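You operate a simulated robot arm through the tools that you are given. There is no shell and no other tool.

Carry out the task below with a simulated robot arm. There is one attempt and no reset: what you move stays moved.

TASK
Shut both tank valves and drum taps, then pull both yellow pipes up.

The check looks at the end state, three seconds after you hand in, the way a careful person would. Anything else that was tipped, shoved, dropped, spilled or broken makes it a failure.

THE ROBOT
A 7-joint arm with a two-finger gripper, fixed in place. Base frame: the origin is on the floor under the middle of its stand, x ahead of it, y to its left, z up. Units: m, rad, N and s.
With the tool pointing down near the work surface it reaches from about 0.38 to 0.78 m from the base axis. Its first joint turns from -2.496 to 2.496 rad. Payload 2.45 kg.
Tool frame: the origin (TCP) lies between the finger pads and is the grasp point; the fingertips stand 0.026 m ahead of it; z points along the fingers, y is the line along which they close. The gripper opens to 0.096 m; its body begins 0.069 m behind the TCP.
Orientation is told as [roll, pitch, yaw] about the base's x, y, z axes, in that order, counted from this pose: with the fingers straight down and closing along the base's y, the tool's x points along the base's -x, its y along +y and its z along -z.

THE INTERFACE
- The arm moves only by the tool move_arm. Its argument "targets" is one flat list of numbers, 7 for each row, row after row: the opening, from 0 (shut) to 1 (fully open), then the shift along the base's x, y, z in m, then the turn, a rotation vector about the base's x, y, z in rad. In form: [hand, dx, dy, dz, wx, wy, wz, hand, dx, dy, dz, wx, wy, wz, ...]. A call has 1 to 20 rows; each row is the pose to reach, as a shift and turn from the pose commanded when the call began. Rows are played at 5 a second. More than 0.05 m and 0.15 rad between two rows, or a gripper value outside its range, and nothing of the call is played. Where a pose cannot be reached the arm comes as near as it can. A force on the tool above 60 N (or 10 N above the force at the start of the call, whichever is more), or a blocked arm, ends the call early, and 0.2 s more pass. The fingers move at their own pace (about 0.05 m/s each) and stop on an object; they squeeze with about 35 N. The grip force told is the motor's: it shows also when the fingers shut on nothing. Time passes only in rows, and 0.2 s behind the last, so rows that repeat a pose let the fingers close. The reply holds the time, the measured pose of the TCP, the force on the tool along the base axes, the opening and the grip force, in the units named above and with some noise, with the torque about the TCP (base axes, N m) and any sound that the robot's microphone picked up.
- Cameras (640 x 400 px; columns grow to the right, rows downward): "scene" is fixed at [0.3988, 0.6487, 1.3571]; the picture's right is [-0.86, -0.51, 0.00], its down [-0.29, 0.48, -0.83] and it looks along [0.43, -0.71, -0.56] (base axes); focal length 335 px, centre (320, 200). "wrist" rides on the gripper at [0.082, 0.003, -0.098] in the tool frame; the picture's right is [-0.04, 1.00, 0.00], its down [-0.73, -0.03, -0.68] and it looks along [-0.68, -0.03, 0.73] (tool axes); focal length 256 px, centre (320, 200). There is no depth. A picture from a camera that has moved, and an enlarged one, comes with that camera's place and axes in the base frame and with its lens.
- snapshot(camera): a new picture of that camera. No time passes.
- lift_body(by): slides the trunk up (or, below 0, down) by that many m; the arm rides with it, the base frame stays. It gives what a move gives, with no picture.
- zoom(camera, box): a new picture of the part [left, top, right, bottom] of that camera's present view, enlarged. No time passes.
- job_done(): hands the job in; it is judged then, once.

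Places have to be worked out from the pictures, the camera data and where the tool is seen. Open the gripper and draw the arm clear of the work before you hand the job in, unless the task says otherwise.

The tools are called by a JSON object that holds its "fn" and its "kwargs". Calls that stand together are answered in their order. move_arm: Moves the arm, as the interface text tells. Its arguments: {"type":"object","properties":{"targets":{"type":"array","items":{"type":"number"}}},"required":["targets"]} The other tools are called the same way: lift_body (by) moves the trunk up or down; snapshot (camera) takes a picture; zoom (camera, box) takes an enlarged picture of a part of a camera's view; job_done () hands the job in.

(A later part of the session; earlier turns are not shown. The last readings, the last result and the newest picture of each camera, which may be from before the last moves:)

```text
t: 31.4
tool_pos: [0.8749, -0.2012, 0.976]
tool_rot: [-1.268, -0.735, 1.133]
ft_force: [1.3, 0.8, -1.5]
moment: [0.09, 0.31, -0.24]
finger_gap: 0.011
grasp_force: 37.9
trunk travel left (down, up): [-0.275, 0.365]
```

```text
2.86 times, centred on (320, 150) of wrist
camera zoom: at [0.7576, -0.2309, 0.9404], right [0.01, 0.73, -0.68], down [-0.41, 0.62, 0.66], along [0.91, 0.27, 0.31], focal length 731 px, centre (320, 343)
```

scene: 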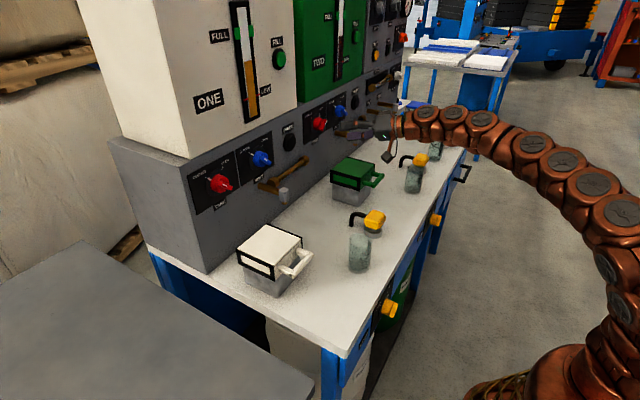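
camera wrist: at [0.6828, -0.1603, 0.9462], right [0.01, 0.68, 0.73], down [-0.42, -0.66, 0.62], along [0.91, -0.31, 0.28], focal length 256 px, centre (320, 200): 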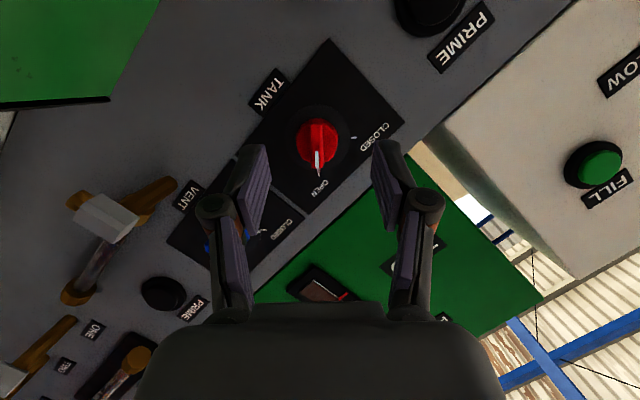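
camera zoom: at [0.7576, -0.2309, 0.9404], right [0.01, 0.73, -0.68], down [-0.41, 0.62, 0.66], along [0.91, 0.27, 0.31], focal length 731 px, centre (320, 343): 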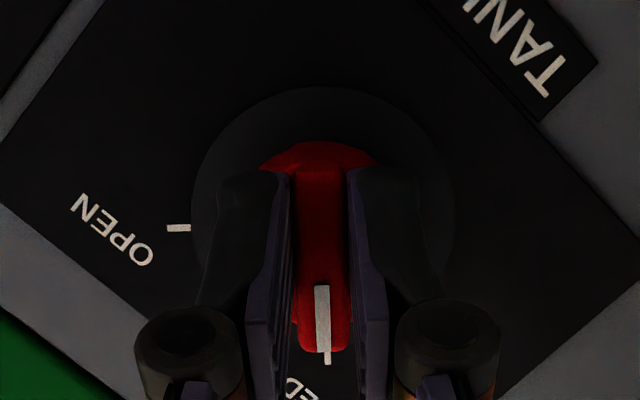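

Tank TWO's pointer is now at CLOSED. I open, wait, then back away along −x and inspect.

{"fn": "move_arm", "kwargs": {"targets": [0.5, 0, 0, 0, 0, 0, 0, 0.5, 0, 0, 0, 0, 0, 0, 0.5, -0.01, 0, 0, 0, 0, 0, 0.6, -0.03, 0, 0, 0, 0, 0, 0.6, -0.06, 0, 0, 0, 0, 0, 0.6, -0.1, 0, 0, 0, 0, 0, 0.6, -0.14, 0, 0, 0, 0, 0, 0.6, -0.18, 0, 0, 0, 0, 0]}}

{"fn": "zoom", "kwargs": {"camera": "wrist", "box": [220, 60, 420, 200]}}

{"fn": "zoom", "kwargs": {"camera": "scene", "box": [290, 95, 370, 155]}}

{"fn": "snapshot", "kwargs": {"camera": "scene"}}

```text
t: 33.2
tool_pos: [0.6942, -0.1999, 0.9748]
tool_rot: [-1.265, -0.737, 1.134]
ft_force: [0.1, 0.4, 1.2]
moment: [-0.03, -0.02, -0.02]
finger_gap: 0.0576
grasp_force: 0.1
trunk travel left (down, up): [-0.275, 0.365]
```

```text
2.86 times, centred on (320, 130) of wrist
camera zoom: at [0.5768, -0.2314, 0.9394], right [0.01, 0.73, -0.68], down [-0.41, 0.62, 0.66], along [0.91, 0.27, 0.31], focal length 731 px, centre (320, 400)
```

zoom: 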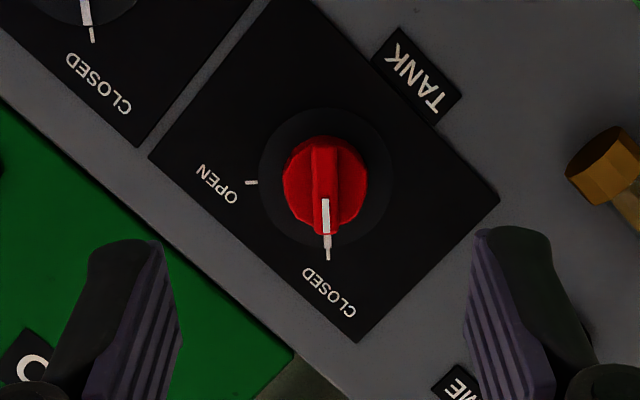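

```text
6.67 times, centred on (330, 125) of scene
camera zoom: at [0.3988, 0.6487, 1.3571], right [-0.86, -0.51, 0.0], down [-0.29, 0.48, -0.83], along [0.43, -0.71, -0.56], focal length 2233 px, centre (253, 700)
```

zoom: 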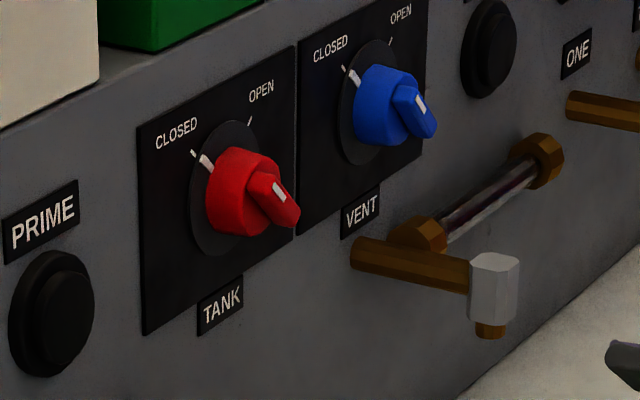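

```text
taken
```

scene: 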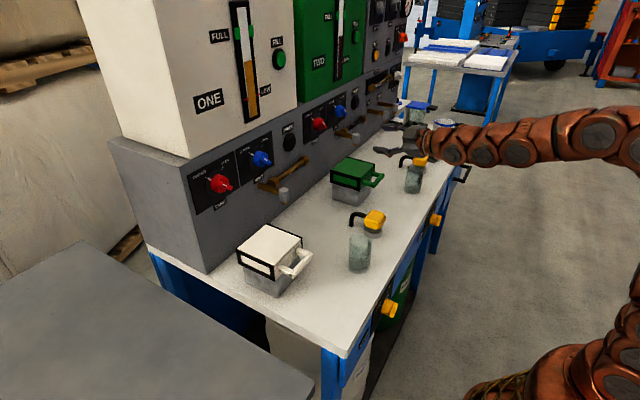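

Both tank valves are on CLOSED and nothing else moved. Next, the drum taps: I unroll and retract, then raise the trunk back so the arm has room to fold in front of the bench.

{"fn": "move_arm", "kwargs": {"targets": [0.6, -0.02, 0, 0, 0.131, 0, 0, 0.6, -0.04, 0, 0, 0.262, 0, 0, 0.6, -0.06, 0, 0, 0.393, 0, 0, 0.6, -0.08, 0, 0, 0.524, 0, 0, 0.6, -0.1, 0, 0, 0.655, 0, 0, 0.6, -0.12, 0, 0, 0.785, 0, 0]}}

{"fn": "lift_body", "kwargs": {"by": 0.2}}

{"fn": "move_arm", "kwargs": {"targets": [0.6, -0.02, 0.013, -0.03, 0, 0.12, 0, 0.6, -0.04, 0.025, -0.06, 0, 0.24, 0, 0.6, -0.06, 0.038, -0.09, 0, 0.36, 0, 0.6, -0.08, 0.05, -0.12, 0, 0.48, 0, 0.6, -0.1, 0.063, -0.15, 0, 0.6, 0, 0.6, -0.12, 0.075, -0.18, 0, 0.72, 0, 0.6, -0.14, 0.088, -0.21, 0, 0.84, 0, 0.6, -0.16, 0.1, -0.24, 0, 0.95, 0]}}

{"fn": "snapshot", "kwargs": {"camera": "wrist"}}

{"fn": "snapshot", "kwargs": {"camera": "scene"}}

```text
t: 34.6
tool_pos: [0.5745, -0.2006, 0.9752]
tool_rot: [0.003, -1.251, -0.004]
ft_force: [0.5, -0.7, -0.2]
moment: [-0.01, -0.02, -0.02]
finger_gap: 0.0576
grasp_force: 0.1
trunk travel left (down, up): [-0.275, 0.365]
```

```text
t: 36.8
tool_pos: [0.5747, -0.2014, 1.1749]
tool_rot: [-0.001, -1.251, 0.003]
ft_force: [0.6, 0.9, 0.6]
moment: [0.01, -0.01, 0.05]
finger_gap: 0.0576
grasp_force: 0.1
trunk travel left (down, up): [-0.475, 0.165]
```

```text
t: 38.5
tool_pos: [0.4148, -0.0995, 0.9334]
tool_rot: [0.0, -0.298, -0.001]
ft_force: [0.3, -0.4, -0.7]
moment: [0.03, -0.02, 0.01]
finger_gap: 0.0576
grasp_force: 0.0
trunk travel left (down, up): [-0.475, 0.165]
```

```text
taken
camera wrist: at [0.3101, -0.0962, 1.0046], right [0.04, 1.0, 0.01], down [0.5, -0.03, 0.86], along [0.86, -0.03, -0.5], focal length 256 px, centre (320, 200)
```

wrist: 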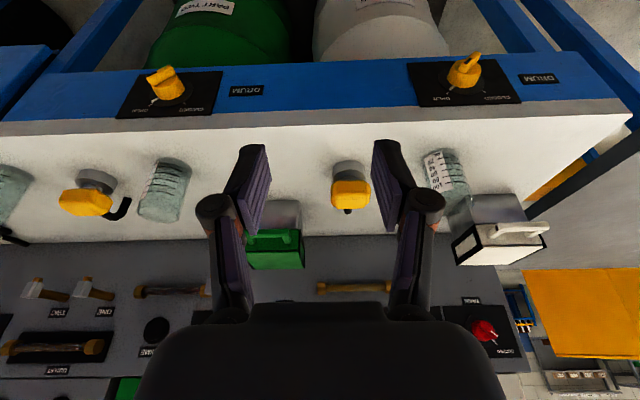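

```text
taken
```

scene: 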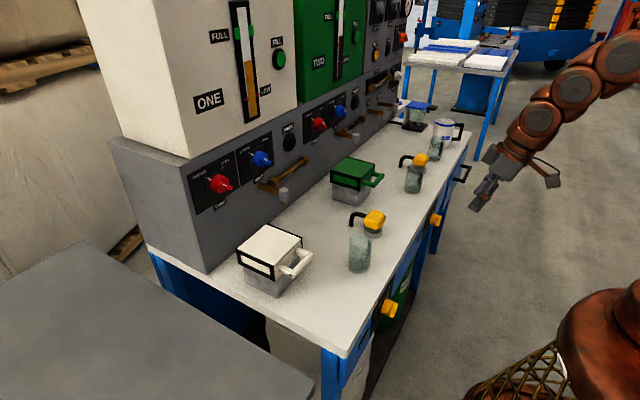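

Great view of both taps and pipes. I zoom on the taps and pipe heads from here.

{"fn": "zoom", "kwargs": {"camera": "wrist", "box": [400, 40, 560, 140]}}

{"fn": "zoom", "kwargs": {"camera": "wrist", "box": [100, 50, 260, 150]}}

{"fn": "zoom", "kwargs": {"camera": "wrist", "box": [300, 140, 400, 230]}}

{"fn": "zoom", "kwargs": {"camera": "wrist", "box": [30, 140, 210, 250]}}

```text
4.00 times, centred on (480, 90) of wrist
camera zoom: at [0.3101, -0.0962, 1.0046], right [0.04, 1.0, 0.01], down [0.5, -0.03, 0.86], along [0.86, -0.03, -0.5], focal length 1024 px, centre (-320, 640)
```

zoom: 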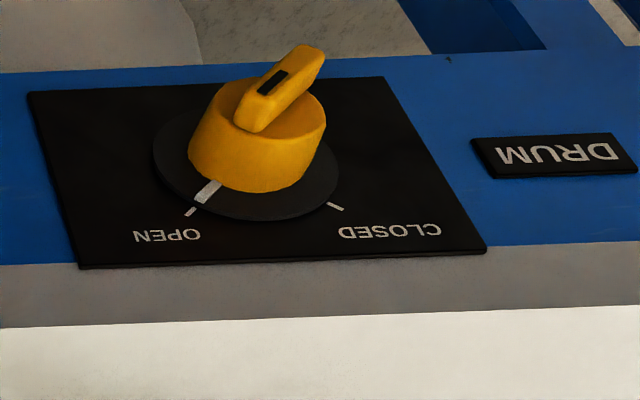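

```text
4.00 times, centred on (180, 100) of wrist
camera zoom: at [0.3101, -0.0962, 1.0046], right [0.04, 1.0, 0.01], down [0.5, -0.03, 0.86], along [0.86, -0.03, -0.5], focal length 1024 px, centre (880, 600)
```

zoom: 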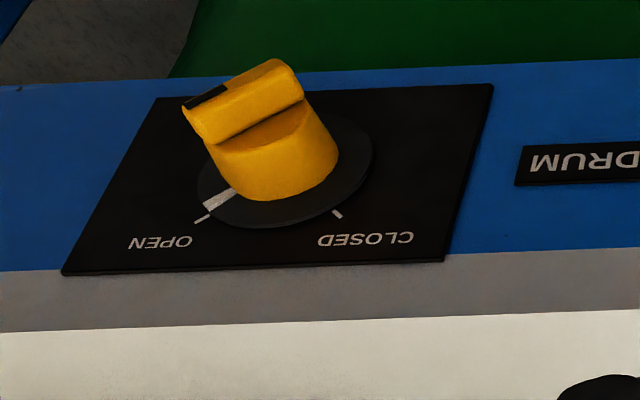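

```text
4.44 times, centred on (350, 185) of wrist
camera zoom: at [0.3101, -0.0962, 1.0046], right [0.04, 1.0, 0.01], down [0.5, -0.03, 0.86], along [0.86, -0.03, -0.5], focal length 1138 px, centre (187, 267)
```

zoom: 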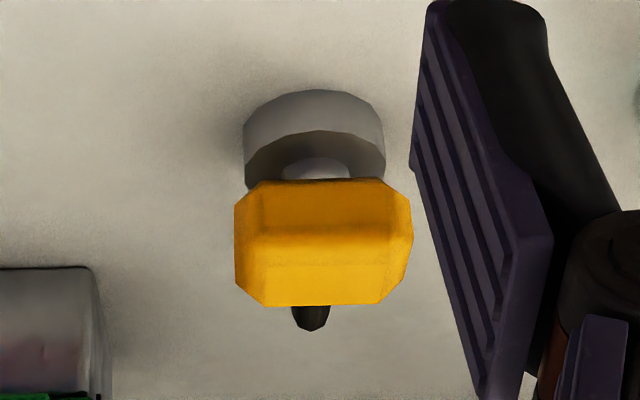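

```text
3.56 times, centred on (120, 195) of wrist
camera zoom: at [0.3101, -0.0962, 1.0046], right [0.04, 1.0, 0.01], down [0.5, -0.03, 0.86], along [0.86, -0.03, -0.5], focal length 910 px, centre (1031, 218)
```

zoom: 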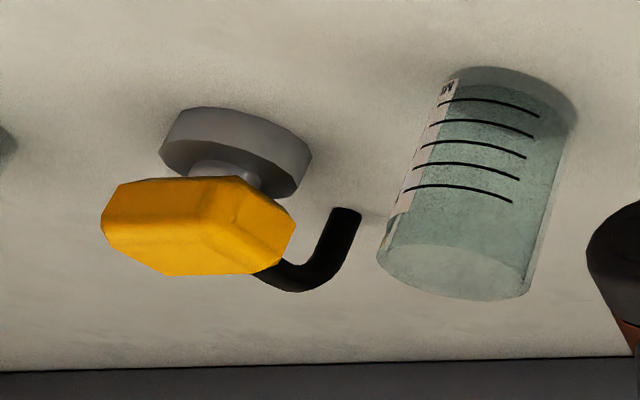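

Taps: both dial centres come out at about z≈0.675, y≈0.099 and y≈−0.322, on a plate near x≈0.548 with the bar front near x≈0.512 (same knob type as the tank valves). I bring the tool in front of tap A, pitched as before, at a safe stand-off.

{"fn": "move_arm", "kwargs": {"targets": [0.6, -0.002, 0.02, -0.015, 0, -0.095, 0, 0.6, -0.004, 0.04, -0.03, 0, -0.19, 0, 0.6, -0.006, 0.06, -0.045, 0, -0.285, 0, 0.6, -0.008, 0.08, -0.06, 0, -0.38, 0, 0.6, -0.01, 0.1, -0.075, 0, -0.475, 0, 0.6, -0.012, 0.12, -0.09, 0, -0.57, 0, 0.6, -0.014, 0.14, -0.105, 0, -0.665, 0, 0.6, -0.016, 0.16, -0.12, 0, -0.76, 0, 0.6, -0.018, 0.18, -0.135, 0, -0.855, 0, 0.6, -0.02, 0.199, -0.15, 0, -0.95, 0]}}

{"fn": "snapshot", "kwargs": {"camera": "wrist"}}

{"fn": "snapshot", "kwargs": {"camera": "scene"}}

```text
t: 41.0
tool_pos: [0.5384, 0.2548, 0.8699]
tool_rot: [1.236, -1.187, -1.302]
ft_force: [0.1, -2.3, 0.5]
moment: [0.02, 0.04, 0.16]
finger_gap: 0.0574
grasp_force: 0.1
out of reach, approached as far as the arm can: row 2, 3, 4, 5, 6, 7, 8, 9, 10
trunk travel left (down, up): [-0.475, 0.165]
stopped in row 10: the arm was blocked; the commanded pose is now the measured one
```

```text
taken
camera wrist: at [0.4343, 0.2917, 0.8085], right [0.09, 0.92, 0.39], down [-0.6, -0.26, 0.75], along [0.79, -0.3, 0.53], focal length 256 px, centre (320, 200)
```

wrist: 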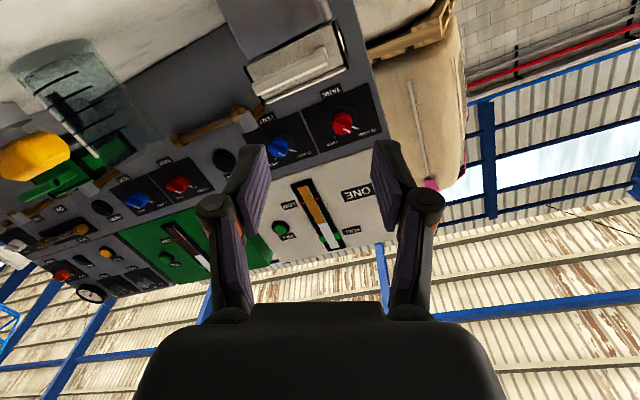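

```text
taken
```

scene: 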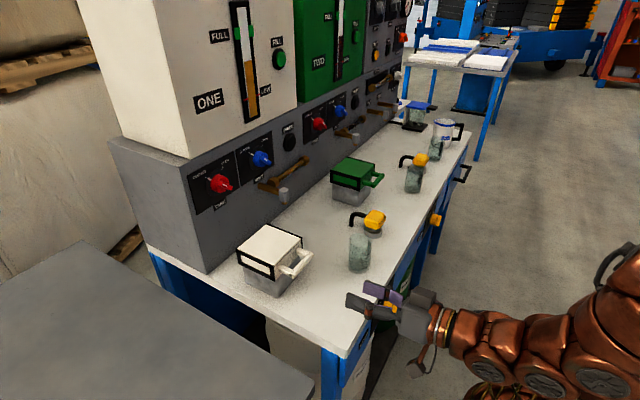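

The folded, forward-pointing pose near the base is out of reach and the arm wandered (nothing was touched in the pictures, only small forces). I recover by lifting and rotating back to a mostly downward tool above the bench front.

{"fn": "move_arm", "kwargs": {"targets": [0.6, 0, 0, 0.02, -0.0271, 0.1141, 0.0285, 0.6, 0, 0, 0.04, -0.0542, 0.2282, 0.0571, 0.6, 0, -0.01, 0.06, -0.0812, 0.3424, 0.0856, 0.6, -0.005, -0.03, 0.08, -0.1083, 0.4565, 0.1142, 0.6, -0.01, -0.06, 0.1, -0.1354, 0.5706, 0.1427, 0.6, -0.015, -0.09, 0.12, -0.1625, 0.6847, 0.1712, 0.6, -0.02, -0.12, 0.13, -0.1896, 0.7988, 0.1998, 0.6, -0.025, -0.15, 0.13, -0.2166, 0.913, 0.2283, 0.6, -0.03, -0.18, 0.13, -0.2437, 1.0271, 0.2569, 0.6, -0.038, -0.205, 0.13, -0.2708, 1.1412, 0.2854]}}

{"fn": "snapshot", "kwargs": {"camera": "wrist"}}

{"fn": "snapshot", "kwargs": {"camera": "scene"}}

```text
t: 43.1
tool_pos: [0.4998, 0.051, 1.0004]
tool_rot: [-0.003, -0.301, 0.005]
ft_force: [-0.3, 0.1, 0.6]
moment: [-0.03, 0.01, -0.02]
finger_gap: 0.0573
grasp_force: 0.0
trunk travel left (down, up): [-0.475, 0.165]
```

```text
taken
camera wrist: at [0.394, 0.0538, 1.0711], right [0.04, 1.0, 0.01], down [0.5, -0.03, 0.87], along [0.86, -0.03, -0.5], focal length 256 px, centre (320, 200)
```

wrist: 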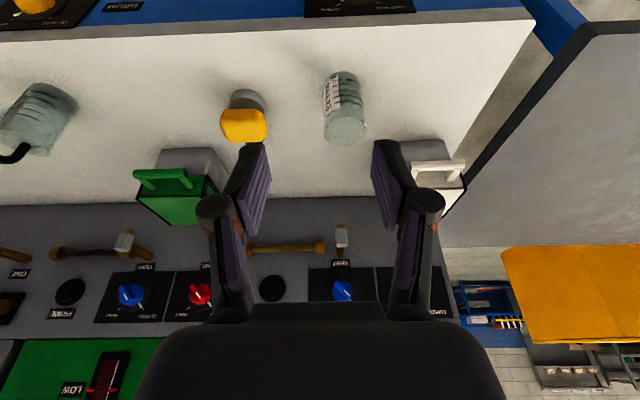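

```text
taken
```

scene: 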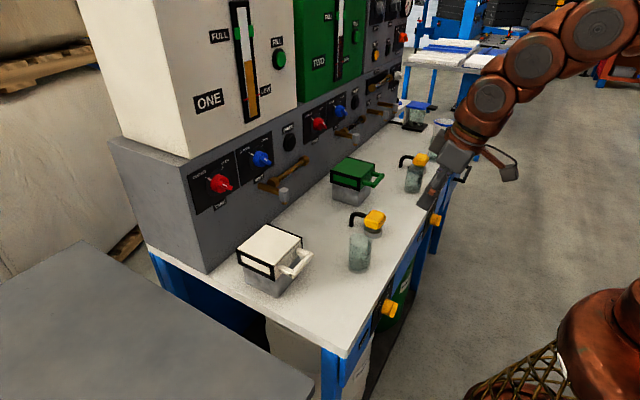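

Recovered with nothing disturbed. New plan for taps: come from above/front with the tool mostly downward (pitch −0.3), rolled ±45° about x so the fingers run along the bar. I move to a pre-pose in front of tap A with roll +45°.

{"fn": "move_arm", "kwargs": {"targets": [0.6, -0.008, 0.005, -0.02, 0.131, 0, 0, 0.6, -0.016, 0.01, -0.05, 0.262, 0, 0, 0.6, -0.025, 0.015, -0.08, 0.393, 0, 0, 0.6, -0.033, 0.02, -0.11, 0.524, 0, 0, 0.6, -0.042, 0.025, -0.14, 0.655, 0, 0, 0.6, -0.05, 0.03, -0.17, 0.785, 0, 0, 0.6, -0.05, 0.03, -0.2, 0.785, 0, 0]}}

{"fn": "snapshot", "kwargs": {"camera": "wrist"}}

{"fn": "snapshot", "kwargs": {"camera": "scene"}}

```text
t: 44.8
tool_pos: [0.4483, 0.0809, 0.8004]
tool_rot: [0.808, -0.213, -0.214]
ft_force: [-0.6, -0.3, -0.2]
moment: [0.01, 0.01, 0.01]
finger_gap: 0.0576
grasp_force: 0.0
trunk travel left (down, up): [-0.475, 0.165]
```

```text
taken
camera wrist: at [0.3432, 0.0342, 0.8519], right [0.03, 0.7, 0.71], down [0.5, -0.63, 0.59], along [0.86, 0.34, -0.37], focal length 256 px, centre (320, 200)
```

wrist: 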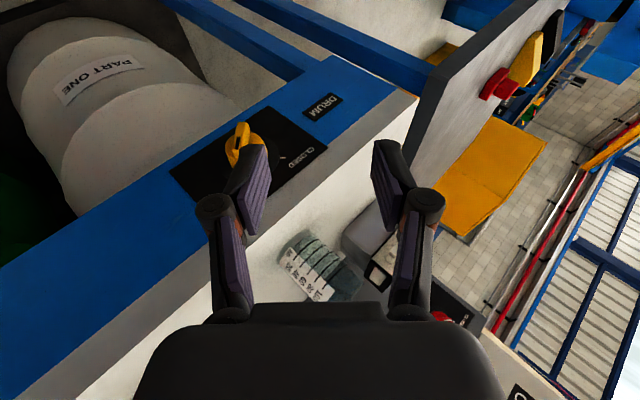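

```text
taken
```

scene: 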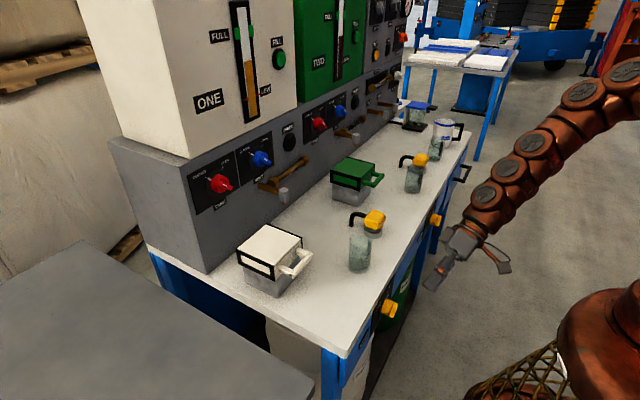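

Reachable. I descend at this stand-off so the fingers come level with the tap, then refine its location.

{"fn": "move_arm", "kwargs": {"targets": [0.6, 0, 0.001, -0.03, 0, 0, 0, 0.6, 0, 0.002, -0.06, 0, 0, 0, 0.6, 0, 0.004, -0.09, 0, 0, 0, 0.6, 0, 0.004, -0.105, 0, 0, 0]}}

{"fn": "snapshot", "kwargs": {"camera": "wrist"}}

{"fn": "zoom", "kwargs": {"camera": "scene", "box": [350, 240, 510, 340]}}

```text
t: 45.8
tool_pos: [0.448, 0.086, 0.6935]
tool_rot: [0.807, -0.212, -0.212]
ft_force: [0.2, 0.3, 0.1]
moment: [-0.03, 0.02, 0.01]
finger_gap: 0.0576
grasp_force: 0.1
trunk travel left (down, up): [-0.475, 0.165]
```

```text
taken
camera wrist: at [0.3427, 0.0379, 0.7459], right [0.04, 0.7, 0.71], down [0.5, -0.63, 0.59], along [0.86, 0.34, -0.37], focal length 256 px, centre (320, 200)
```

wrist: 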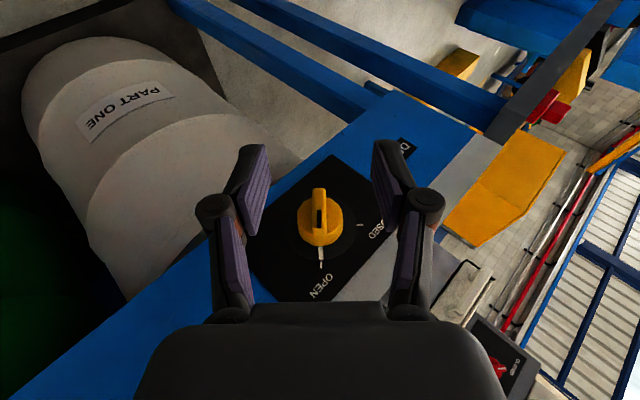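

```text
4.00 times, centred on (430, 290) of scene
camera zoom: at [0.3988, 0.6487, 1.3571], right [-0.86, -0.51, 0.0], down [-0.29, 0.48, -0.83], along [0.43, -0.71, -0.56], focal length 1340 px, centre (-120, -160)
```

zoom: 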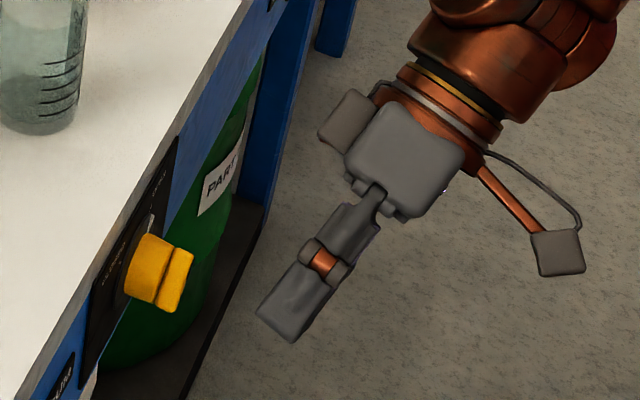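

Very well aligned; I zoom to measure offset.

{"fn": "zoom", "kwargs": {"camera": "wrist", "box": [240, 140, 400, 280]}}

```text
2.86 times, centred on (320, 210) of wrist
camera zoom: at [0.3427, 0.0379, 0.7459], right [0.04, 0.7, 0.71], down [0.5, -0.63, 0.59], along [0.86, 0.34, -0.37], focal length 731 px, centre (320, 171)
```

zoom: 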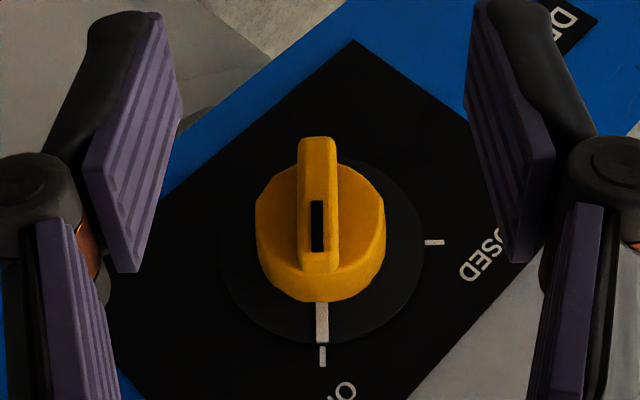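

Bar centre ≈ (x≈0.517, y≈0.099, z≈0.677), laterally centred between the fingers. I advance in +x in steps, watching force.

{"fn": "move_arm", "kwargs": {"targets": [0.5, 0.015, -0.0005, -0.001, 0, 0, 0, 0.5, 0.03, -0.0005, -0.001, 0, 0, 0, 0.5, 0.045, -0.0005, -0.001, 0, 0, 0, 0.5, 0.05, -0.0005, -0.001, 0, 0, 0]}}

{"fn": "zoom", "kwargs": {"camera": "wrist", "box": [240, 120, 400, 260]}}

{"fn": "zoom", "kwargs": {"camera": "scene", "box": [360, 270, 440, 330]}}

```text
t: 46.8
tool_pos: [0.4991, 0.0855, 0.6938]
tool_rot: [0.808, -0.214, -0.214]
ft_force: [0.4, -0.3, 0.7]
moment: [0.03, 0.04, 0.0]
finger_gap: 0.0482
grasp_force: 0.1
trunk travel left (down, up): [-0.475, 0.165]
```

```text
2.86 times, centred on (320, 190) of wrist
camera zoom: at [0.3941, 0.0376, 0.7456], right [0.04, 0.7, 0.71], down [0.5, -0.63, 0.59], along [0.86, 0.34, -0.37], focal length 731 px, centre (320, 229)
```

zoom: 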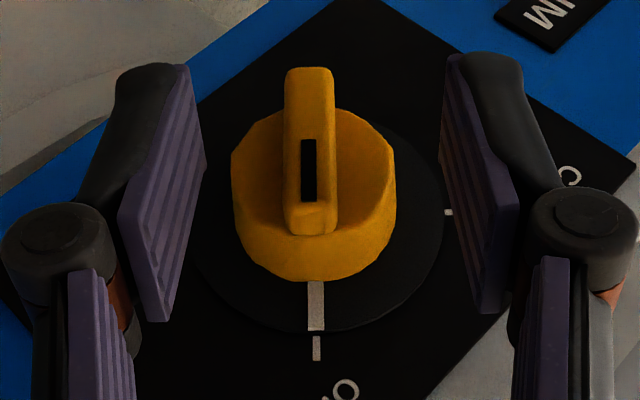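

```text
6.67 times, centred on (400, 300) of scene
camera zoom: at [0.3988, 0.6487, 1.3571], right [-0.86, -0.51, 0.0], down [-0.29, 0.48, -0.83], along [0.43, -0.71, -0.56], focal length 2233 px, centre (-213, -467)
```

zoom: 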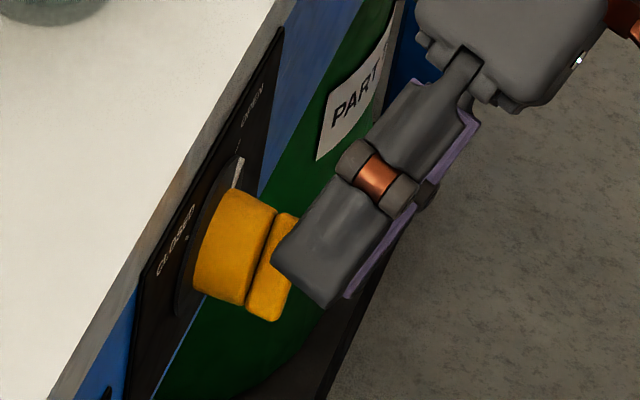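

The bar is about 1.7 mm off-centre towards the −(y,z) side and the finger edge is just at the bar face. I correct and advance 9 mm more, then close.

{"fn": "move_arm", "kwargs": {"targets": [0.5, 0.004, -0.001, -0.001, 0, 0, 0, 0.5, 0.009, -0.001, -0.001, 0, 0, 0, 0, 0.009, -0.001, -0.001, 0, 0, 0, 0, 0.009, -0.001, -0.001, 0, 0, 0, 0, 0.009, -0.001, -0.001, 0, 0, 0, 0, 0.009, -0.001, -0.001, 0, 0, 0]}}

{"fn": "zoom", "kwargs": {"camera": "wrist", "box": [240, 120, 400, 260]}}

{"fn": "zoom", "kwargs": {"camera": "scene", "box": [360, 270, 440, 330]}}

```text
t: 48.1
tool_pos: [0.5088, 0.0825, 0.6913]
tool_rot: [0.806, -0.211, -0.213]
ft_force: [-13.2, -12.7, -17.3]
moment: [-0.51, 0.46, -0.45]
finger_gap: 0.0347
grasp_force: 45.2
trunk travel left (down, up): [-0.475, 0.165]
```

```text
2.86 times, centred on (320, 190) of wrist
camera zoom: at [0.403, 0.0359, 0.7441], right [0.04, 0.7, 0.71], down [0.5, -0.63, 0.59], along [0.86, 0.34, -0.37], focal length 731 px, centre (320, 229)
```

zoom: 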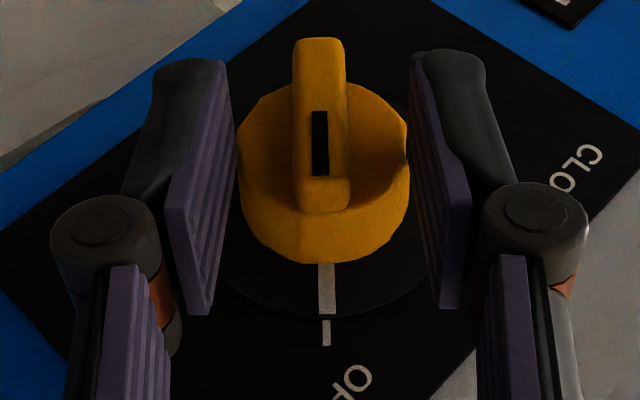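

```text
6.67 times, centred on (400, 300) of scene
camera zoom: at [0.3988, 0.6487, 1.3571], right [-0.86, -0.51, 0.0], down [-0.29, 0.48, -0.83], along [0.43, -0.71, -0.56], focal length 2233 px, centre (-213, -467)
```

zoom: 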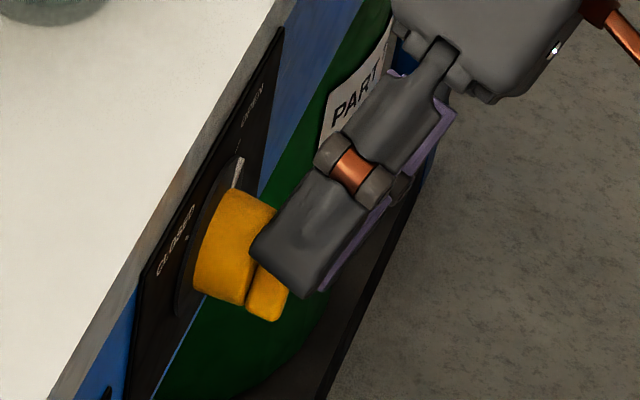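

It clamped the round body (gap 34.7 mm) with some side force, so I open, back off 6 mm, shift 1 mm more, and close on the bar.

{"fn": "move_arm", "kwargs": {"targets": [0.45, 0, 0, 0, 0, 0, 0, 0.45, 0, 0, 0, 0, 0, 0, 0.45, -0.003, -0.001, -0.001, 0, 0, 0, 0.45, -0.006, -0.001, -0.001, 0, 0, 0, 0, -0.006, -0.001, -0.001, 0, 0, 0, 0, -0.006, -0.001, -0.001, 0, 0, 0, 0, -0.006, -0.001, -0.001, 0, 0, 0, 0, -0.006, -0.001, -0.001, 0, 0, 0]}}

{"fn": "zoom", "kwargs": {"camera": "wrist", "box": [240, 120, 400, 260]}}

{"fn": "zoom", "kwargs": {"camera": "scene", "box": [360, 270, 440, 330]}}

```text
t: 50.0
tool_pos: [0.5023, 0.0836, 0.6906]
tool_rot: [0.807, -0.21, -0.214]
ft_force: [1.8, 2.1, 2.9]
moment: [0.08, -0.05, -0.07]
finger_gap: 0.011
grasp_force: 38.1
trunk travel left (down, up): [-0.475, 0.165]
```

```text
2.86 times, centred on (320, 190) of wrist
camera zoom: at [0.3968, 0.0358, 0.7438], right [0.04, 0.7, 0.71], down [0.5, -0.63, 0.59], along [0.86, 0.34, -0.37], focal length 731 px, centre (320, 229)
```

zoom: 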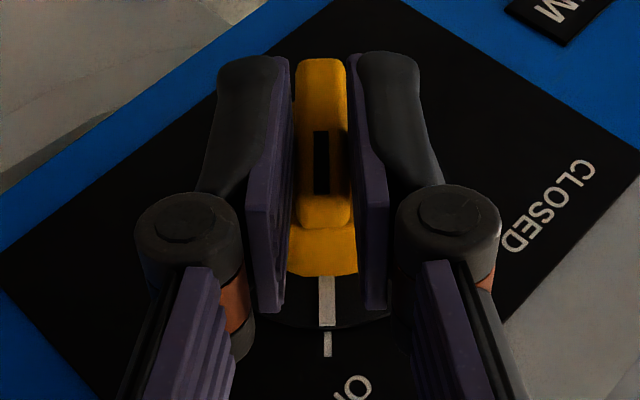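

```text
6.67 times, centred on (400, 300) of scene
camera zoom: at [0.3988, 0.6487, 1.3571], right [-0.86, -0.51, 0.0], down [-0.29, 0.48, -0.83], along [0.43, -0.71, -0.56], focal length 2233 px, centre (-213, -467)
```

zoom: 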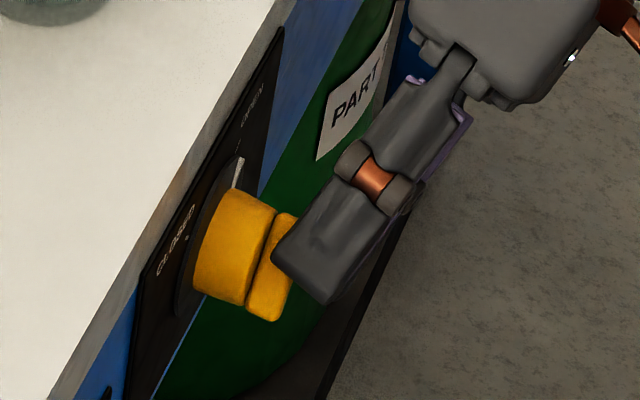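

Gripping the bar now (gap 11 mm). The tap axis is at about (0.098, 0.678), 20 mm ahead of the TCP along the tool, so I rotate −90° about x while moving the TCP on the matching arc.

{"fn": "move_arm", "kwargs": {"targets": [0, 0, 0.002, 0.0018, -0.1309, 0, 0, 0, 0, 0.0042, 0.0032, -0.2618, 0, 0, 0, 0, 0.0066, 0.0044, -0.3927, 0, 0, 0, 0, 0.0091, 0.0053, -0.5236, 0, 0, 0, 0, 0.0117, 0.0058, -0.6545, 0, 0, 0, 0, 0.0144, 0.0059, -0.7854, 0, 0, 0, 0, 0.017, 0.0058, -0.9163, 0, 0, 0, 0, 0.0196, 0.0053, -1.0472, 0, 0, 0, 0, 0.0221, 0.0044, -1.1781, 0, 0, 0, 0, 0.0245, 0.0032, -1.309, 0, 0, 0, 0, 0.0267, 0.0018, -1.4399, 0, 0, 0, 0, 0.0287, 0, -1.5708, 0, 0, 0, 0, 0.0287, 0, -1.5708, 0, 0]}}

{"fn": "snapshot", "kwargs": {"camera": "wrist"}}

{"fn": "snapshot", "kwargs": {"camera": "scene"}}

```text
t: 52.8
tool_pos: [0.503, 0.1145, 0.6899]
tool_rot: [-0.809, -0.207, 0.217]
ft_force: [8.1, 37.2, -15.0]
moment: [0.82, -0.66, 1.19]
finger_gap: 0.0105
grasp_force: 37.8
trunk travel left (down, up): [-0.475, 0.165]
```

```text
taken
camera wrist: at [0.3976, 0.1659, 0.7376], right [0.03, 0.71, -0.7], down [0.5, 0.59, 0.63], along [0.87, -0.37, -0.34], focal length 256 px, centre (320, 200)
```

wrist: 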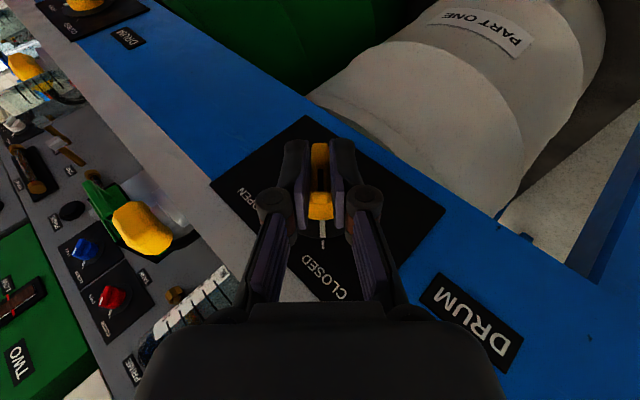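

```text
taken
```

scene: 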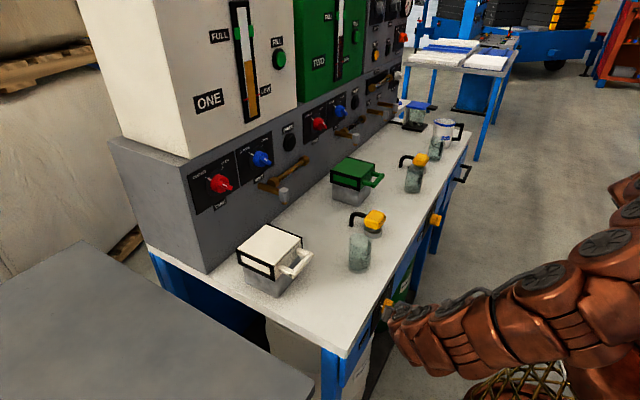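

The bar moved with the hand to the CLOSED side; there's some side force (37 N), so I check the dial position before releasing.

{"fn": "zoom", "kwargs": {"camera": "wrist", "box": [240, 130, 400, 270]}}

{"fn": "zoom", "kwargs": {"camera": "scene", "box": [360, 270, 440, 330]}}

```text
2.86 times, centred on (320, 200) of wrist
camera zoom: at [0.3976, 0.1659, 0.7376], right [0.03, 0.71, -0.7], down [0.5, 0.59, 0.63], along [0.87, -0.37, -0.34], focal length 731 px, centre (320, 200)
```

zoom: 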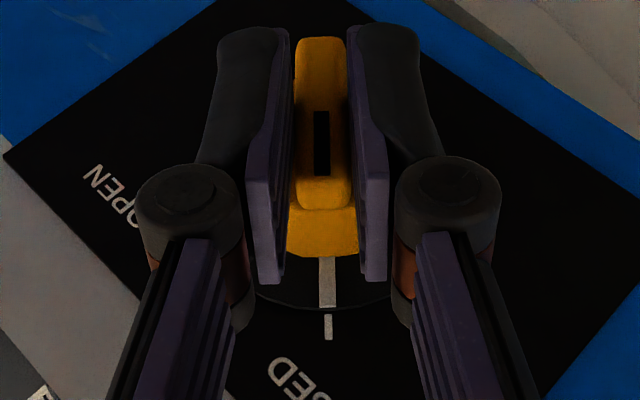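

```text
6.67 times, centred on (400, 300) of scene
camera zoom: at [0.3988, 0.6487, 1.3571], right [-0.86, -0.51, 0.0], down [-0.29, 0.48, -0.83], along [0.43, -0.71, -0.56], focal length 2233 px, centre (-213, -467)
```

zoom: 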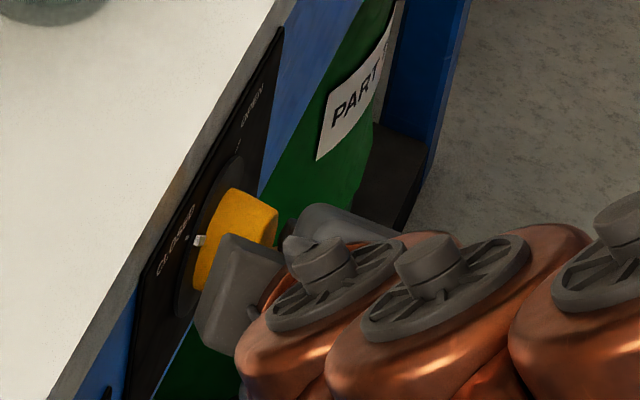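

Pointer lines up with the CLOSED tick. I relieve the side load with a small shift (+y, −z) before opening.

{"fn": "move_arm", "kwargs": {"targets": [0, 0, 0.001, -0.001, 0, 0, 0, 0, 0, 0.002, -0.002, 0, 0, 0, 0, 0, 0.002, -0.002, 0, 0, 0]}}

```text
t: 53.5
tool_pos: [0.503, 0.1147, 0.6896]
tool_rot: [-0.811, -0.209, 0.219]
ft_force: [20.9, 27.0, 1.7]
moment: [0.38, -0.34, 0.5]
finger_gap: 0.0107
grasp_force: 38.6
trunk travel left (down, up): [-0.475, 0.165]
```

Load halved; a bit more shift, then open and back off along −x.

{"fn": "move_arm", "kwargs": {"targets": [0, 0.001, 0.002, -0.001, 0, 0, 0, 0, 0.001, 0.003, -0.001, 0, 0, 0]}}

{"fn": "move_arm", "kwargs": {"targets": [0.45, 0, 0, 0, 0, 0, 0, 0.45, 0, 0, 0, 0, 0, 0, 0.5, 0, 0, 0, 0, 0, 0, 0.5, -0.01, 0, 0, 0, 0, 0, 0.5, -0.03, 0, 0, 0, 0, 0, 0.5, -0.05, 0, 0, 0, 0, 0]}}

{"fn": "zoom", "kwargs": {"camera": "wrist", "box": [240, 130, 400, 270]}}

{"fn": "snapshot", "kwargs": {"camera": "scene"}}

```text
t: 54.1
tool_pos: [0.5028, 0.1147, 0.6897]
tool_rot: [-0.815, -0.205, 0.216]
ft_force: [17.4, 2.8, 18.9]
moment: [-0.23, -0.52, 0.28]
finger_gap: 0.011
grasp_force: 38.1
trunk travel left (down, up): [-0.475, 0.165]
```

```text
t: 55.5
tool_pos: [0.4528, 0.1181, 0.6888]
tool_rot: [-0.809, -0.208, 0.216]
ft_force: [0.1, -0.2, 0.2]
moment: [0.0, -0.01, 0.0]
finger_gap: 0.048
grasp_force: 0.1
trunk travel left (down, up): [-0.475, 0.165]
```

```text
2.86 times, centred on (320, 200) of wrist
camera zoom: at [0.3485, 0.169, 0.7359], right [0.04, 0.71, -0.7], down [0.5, 0.59, 0.63], along [0.86, -0.37, -0.34], focal length 731 px, centre (320, 200)
```

zoom: 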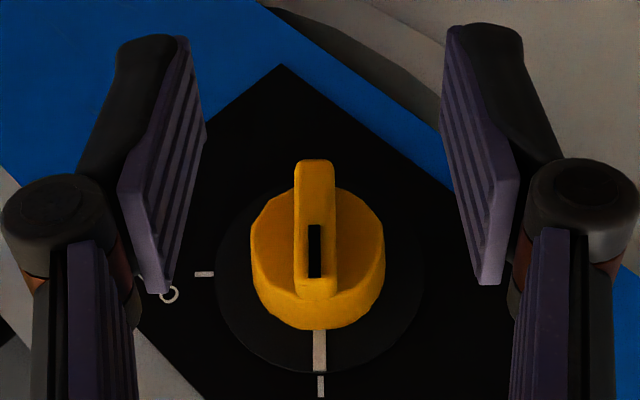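

```text
taken
```

scene: 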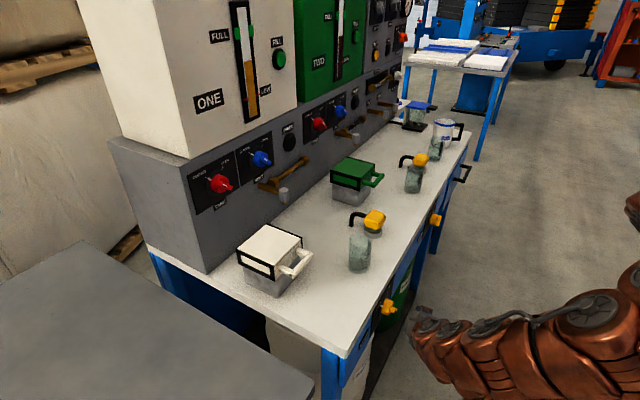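

Tap A is exactly on CLOSED and nothing else moved. From the grip data its true axis was (0.099, 0.675), so tap B's axis should be near (−0.321, 0.675). I rise, roll back to +45° and move across to tap B's stand-off.

{"fn": "move_arm", "kwargs": {"targets": [0.5, -0.004, 0, 0.035, 0, 0, 0, 0.5, -0.004, 0, 0.07, 0, 0, 0, 0.5, -0.004, 0, 0.11, 0, 0, 0, 0.5, -0.004, -0.0379, 0.11, 0.1309, 0, 0, 0.5, -0.004, -0.0758, 0.11, 0.2618, 0, 0, 0.5, -0.004, -0.1137, 0.11, 0.3927, 0, 0, 0.5, -0.004, -0.1516, 0.11, 0.5236, 0, 0, 0.5, -0.004, -0.1895, 0.11, 0.6545, 0, 0, 0.5, -0.004, -0.2274, 0.11, 0.7854, 0, 0, 0.5, -0.004, -0.2653, 0.11, 0.9163, 0, 0, 0.5, -0.004, -0.3032, 0.11, 1.0472, 0, 0, 0.5, -0.004, -0.3411, 0.11, 1.1781, 0, 0, 0.5, -0.004, -0.379, 0.11, 1.309, 0, 0, 0.5, -0.004, -0.4169, 0.11, 1.4399, 0, 0, 0.5, -0.004, -0.4548, 0.11, 1.5708, 0, 0]}}

{"fn": "snapshot", "kwargs": {"camera": "wrist"}}

{"fn": "snapshot", "kwargs": {"camera": "scene"}}

```text
t: 58.8
tool_pos: [0.4489, -0.3369, 0.797]
tool_rot: [0.819, -0.211, -0.211]
ft_force: [-1.7, -6.6, 2.1]
moment: [0.25, -0.04, 0.1]
finger_gap: 0.0482
grasp_force: 0.5
trunk travel left (down, up): [-0.475, 0.165]
```

```text
taken
camera wrist: at [0.3431, -0.3846, 0.8487], right [0.03, 0.69, 0.72], down [0.5, -0.64, 0.59], along [0.86, 0.34, -0.37], focal length 256 px, centre (320, 200)
```

wrist: 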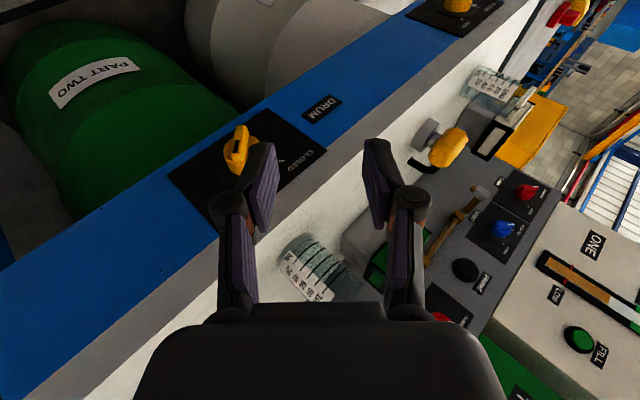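

```text
taken
```

scene: 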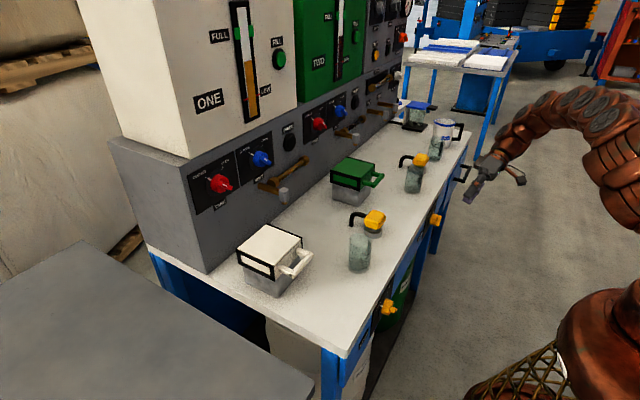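

Good. I descend to tap level at this stand-off and zoom in to measure.

{"fn": "move_arm", "kwargs": {"targets": [0.5, 0, 0, -0.035, 0, 0, 0, 0.5, 0, 0, -0.07, 0, 0, 0, 0.5, 0, 0, -0.105, 0, 0, 0, 0.5, 0, 0, -0.105, 0, 0, 0]}}

{"fn": "zoom", "kwargs": {"camera": "wrist", "box": [240, 140, 400, 280]}}

{"fn": "snapshot", "kwargs": {"camera": "scene"}}

```text
t: 59.8
tool_pos: [0.4483, -0.3385, 0.6925]
tool_rot: [0.807, -0.212, -0.213]
ft_force: [-0.2, 0.1, 0.4]
moment: [-0.03, 0.0, -0.02]
finger_gap: 0.048
grasp_force: 0.1
trunk travel left (down, up): [-0.475, 0.165]
```

```text
2.86 times, centred on (320, 210) of wrist
camera zoom: at [0.3433, -0.3859, 0.7449], right [0.04, 0.7, 0.71], down [0.5, -0.63, 0.59], along [0.86, 0.34, -0.37], focal length 731 px, centre (320, 171)
```

zoom: 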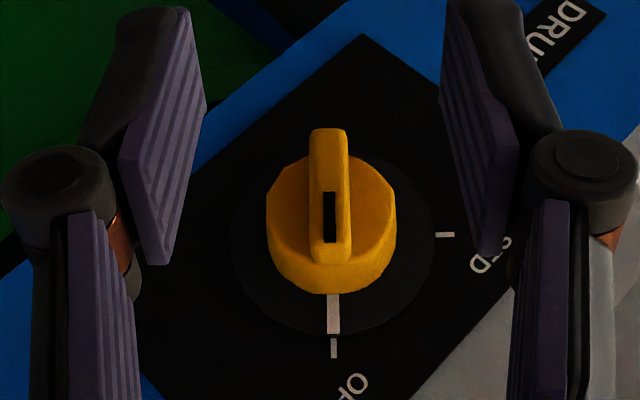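

```text
taken
```

scene: 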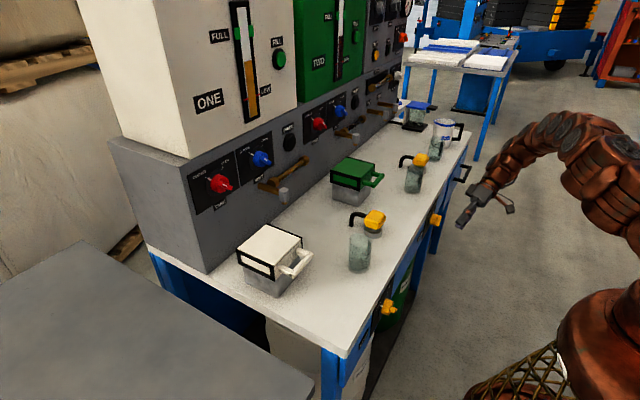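

Compared with tap A at the same stand-off, tap B is ~3 mm to the right and ~2 mm ahead along the bar. I advance +53 mm with shift (+1, −2.4) mm, then close on the bar.

{"fn": "move_arm", "kwargs": {"targets": [0.45, 0.018, 0.001, -0.0024, 0, 0, 0, 0.45, 0.036, 0.001, -0.0024, 0, 0, 0, 0.45, 0.048, 0.001, -0.0024, 0, 0, 0, 0.45, 0.053, 0.001, -0.0024, 0, 0, 0, 0.45, 0.053, 0.001, -0.0024, 0, 0, 0]}}

{"fn": "zoom", "kwargs": {"camera": "wrist", "box": [240, 120, 400, 260]}}

```text
t: 61.0
tool_pos: [0.5031, -0.3369, 0.6896]
tool_rot: [0.808, -0.213, -0.211]
ft_force: [-0.1, 0.4, -0.5]
moment: [0.01, -0.05, 0.01]
finger_gap: 0.0432
grasp_force: 0.1
trunk travel left (down, up): [-0.475, 0.165]
```

```text
2.86 times, centred on (320, 190) of wrist
camera zoom: at [0.3969, -0.3847, 0.7427], right [0.04, 0.7, 0.71], down [0.5, -0.63, 0.59], along [0.86, 0.34, -0.37], focal length 731 px, centre (320, 229)
```

zoom: 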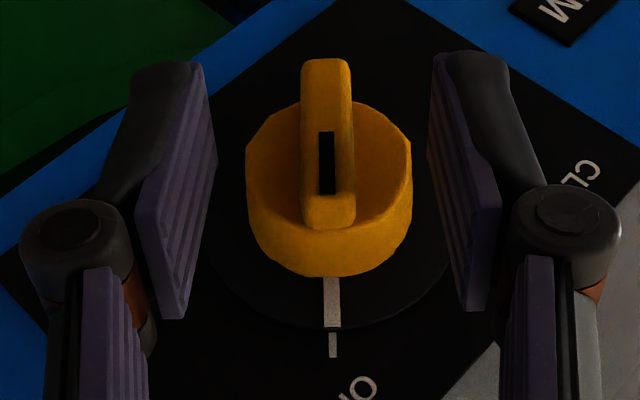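

Matches tap A's grasp view to within 1 mm. I nudge by (+0.7, +0.7) mm and close.

{"fn": "move_arm", "kwargs": {"targets": [0.4, 0, 0.0007, 0.0007, 0, 0, 0, 0, 0, 0.0007, 0.0007, 0, 0, 0, 0, 0, 0.0007, 0.0007, 0, 0, 0, 0, 0, 0.0007, 0.0007, 0, 0, 0, 0, 0, 0.0007, 0.0007, 0, 0, 0]}}

{"fn": "zoom", "kwargs": {"camera": "wrist", "box": [240, 120, 400, 260]}}

```text
t: 62.1
tool_pos: [0.502, -0.3366, 0.6924]
tool_rot: [0.807, -0.211, -0.213]
ft_force: [0.6, -0.1, 0.1]
moment: [0.03, -0.03, -0.14]
finger_gap: 0.011
grasp_force: 37.9
trunk travel left (down, up): [-0.475, 0.165]
```

```text
2.86 times, centred on (320, 190) of wrist
camera zoom: at [0.3969, -0.3838, 0.7434], right [0.04, 0.7, 0.71], down [0.5, -0.63, 0.59], along [0.86, 0.34, -0.37], focal length 731 px, centre (320, 229)
```

zoom: 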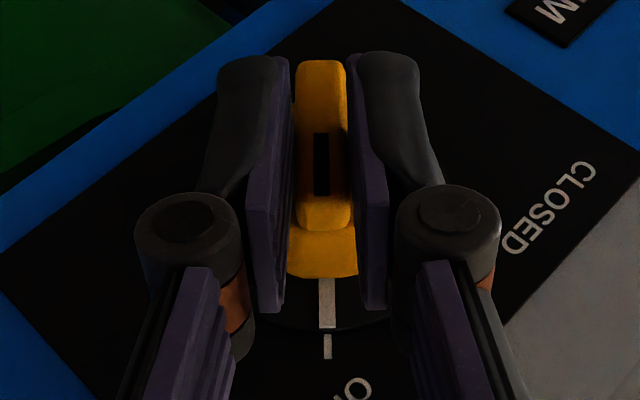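

Gripped cleanly with almost no side force. I rotate −90° about x on the corrected arc.

{"fn": "move_arm", "kwargs": {"targets": [0, 0, 0.0022, 0.0019, -0.1309, 0, 0, 0, 0, 0.0046, 0.0035, -0.2618, 0, 0, 0, 0, 0.0072, 0.0048, -0.3927, 0, 0, 0, 0, 0.01, 0.0057, -0.5236, 0, 0, 0, 0, 0.0128, 0.0063, -0.6545, 0, 0, 0, 0, 0.0157, 0.0065, -0.7854, 0, 0, 0, 0, 0.0186, 0.0063, -0.9163, 0, 0, 0, 0, 0.0214, 0.0057, -1.0472, 0, 0, 0, 0, 0.0242, 0.0048, -1.1781, 0, 0, 0, 0, 0.0268, 0.0035, -1.309, 0, 0, 0, 0, 0.0292, 0.0019, -1.4399, 0, 0, 0, 0, 0.0314, 0, -1.5708, 0, 0, 0, 0, 0.0314, 0, -1.5708, 0, 0]}}

{"fn": "zoom", "kwargs": {"camera": "wrist", "box": [240, 130, 400, 270]}}

{"fn": "snapshot", "kwargs": {"camera": "scene"}}

```text
t: 65.0
tool_pos: [0.5018, -0.3034, 0.6917]
tool_rot: [-0.811, -0.207, 0.217]
ft_force: [-11.1, 17.7, -12.7]
moment: [0.51, -0.45, 0.76]
finger_gap: 0.0109
grasp_force: 37.4
trunk travel left (down, up): [-0.475, 0.165]
```

```text
2.86 times, centred on (320, 200) of wrist
camera zoom: at [0.3971, -0.2522, 0.7392], right [0.04, 0.71, -0.7], down [0.5, 0.59, 0.63], along [0.86, -0.37, -0.34], focal length 731 px, centre (320, 200)
```

zoom: 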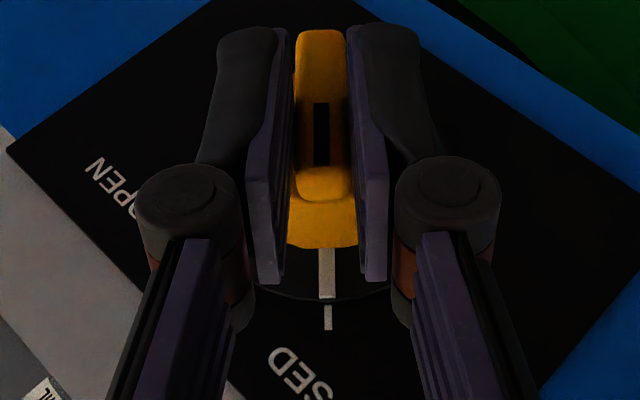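

```text
taken
```

scene: 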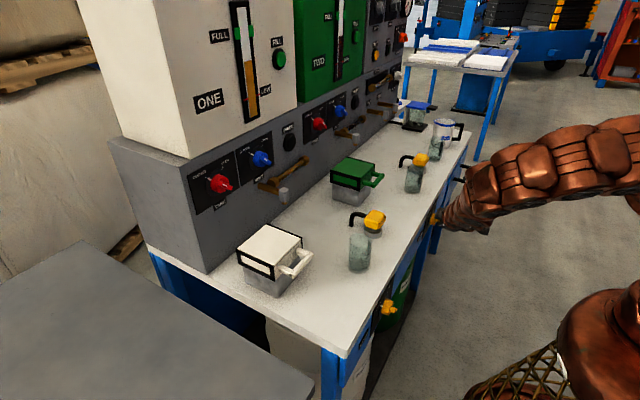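

Tap B's pointer is on CLOSED. I relieve the ~21 N side load with a (+2, −2) mm shift, then open and retreat.

{"fn": "move_arm", "kwargs": {"targets": [0, 0, 0.001, -0.001, 0, 0, 0, 0, 0, 0.0022, -0.0022, 0, 0, 0, 0, 0, 0.0022, -0.0022, 0, 0, 0]}}

{"fn": "move_arm", "kwargs": {"targets": [0.45, 0, 0, 0, 0, 0, 0, 0.45, 0, 0, 0, 0, 0, 0, 0.5, 0, 0, 0, 0, 0, 0, 0.5, -0.01, 0, 0, 0, 0, 0, 0.5, -0.03, 0, 0, 0, 0, 0, 0.5, -0.05, 0, 0, 0, 0, 0]}}

{"fn": "zoom", "kwargs": {"camera": "wrist", "box": [220, 130, 420, 290]}}

{"fn": "snapshot", "kwargs": {"camera": "scene"}}

```text
t: 65.8
tool_pos: [0.5032, -0.3037, 0.6906]
tool_rot: [-0.811, -0.211, 0.216]
ft_force: [11.5, -19.9, 18.5]
moment: [-0.58, 0.24, -0.85]
finger_gap: 0.011
grasp_force: 38.0
trunk travel left (down, up): [-0.475, 0.165]
```

```text
t: 67.2
tool_pos: [0.4511, -0.3025, 0.6894]
tool_rot: [-0.807, -0.207, 0.214]
ft_force: [-0.6, -0.1, 0.3]
moment: [0.0, 0.02, 0.01]
finger_gap: 0.0479
grasp_force: 0.1
trunk travel left (down, up): [-0.475, 0.165]
```

```text
2.50 times, centred on (320, 210) of wrist
camera zoom: at [0.3462, -0.251, 0.7375], right [0.04, 0.71, -0.7], down [0.5, 0.59, 0.63], along [0.86, -0.37, -0.34], focal length 640 px, centre (320, 175)
```

zoom: 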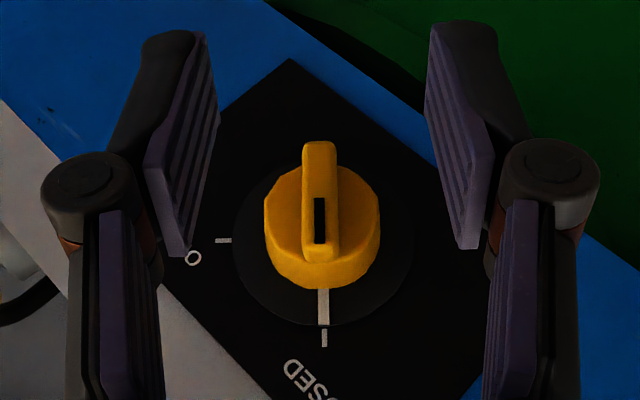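

```text
taken
```

scene: 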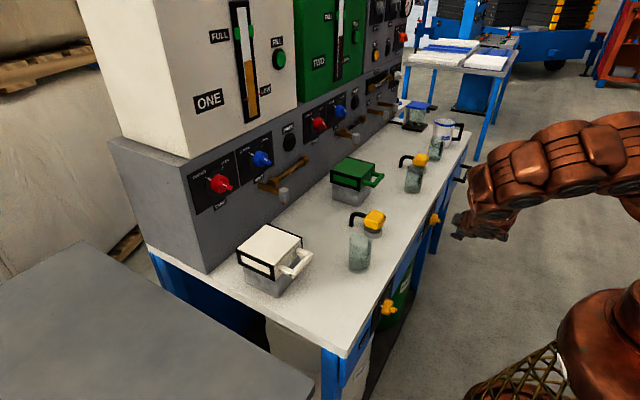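

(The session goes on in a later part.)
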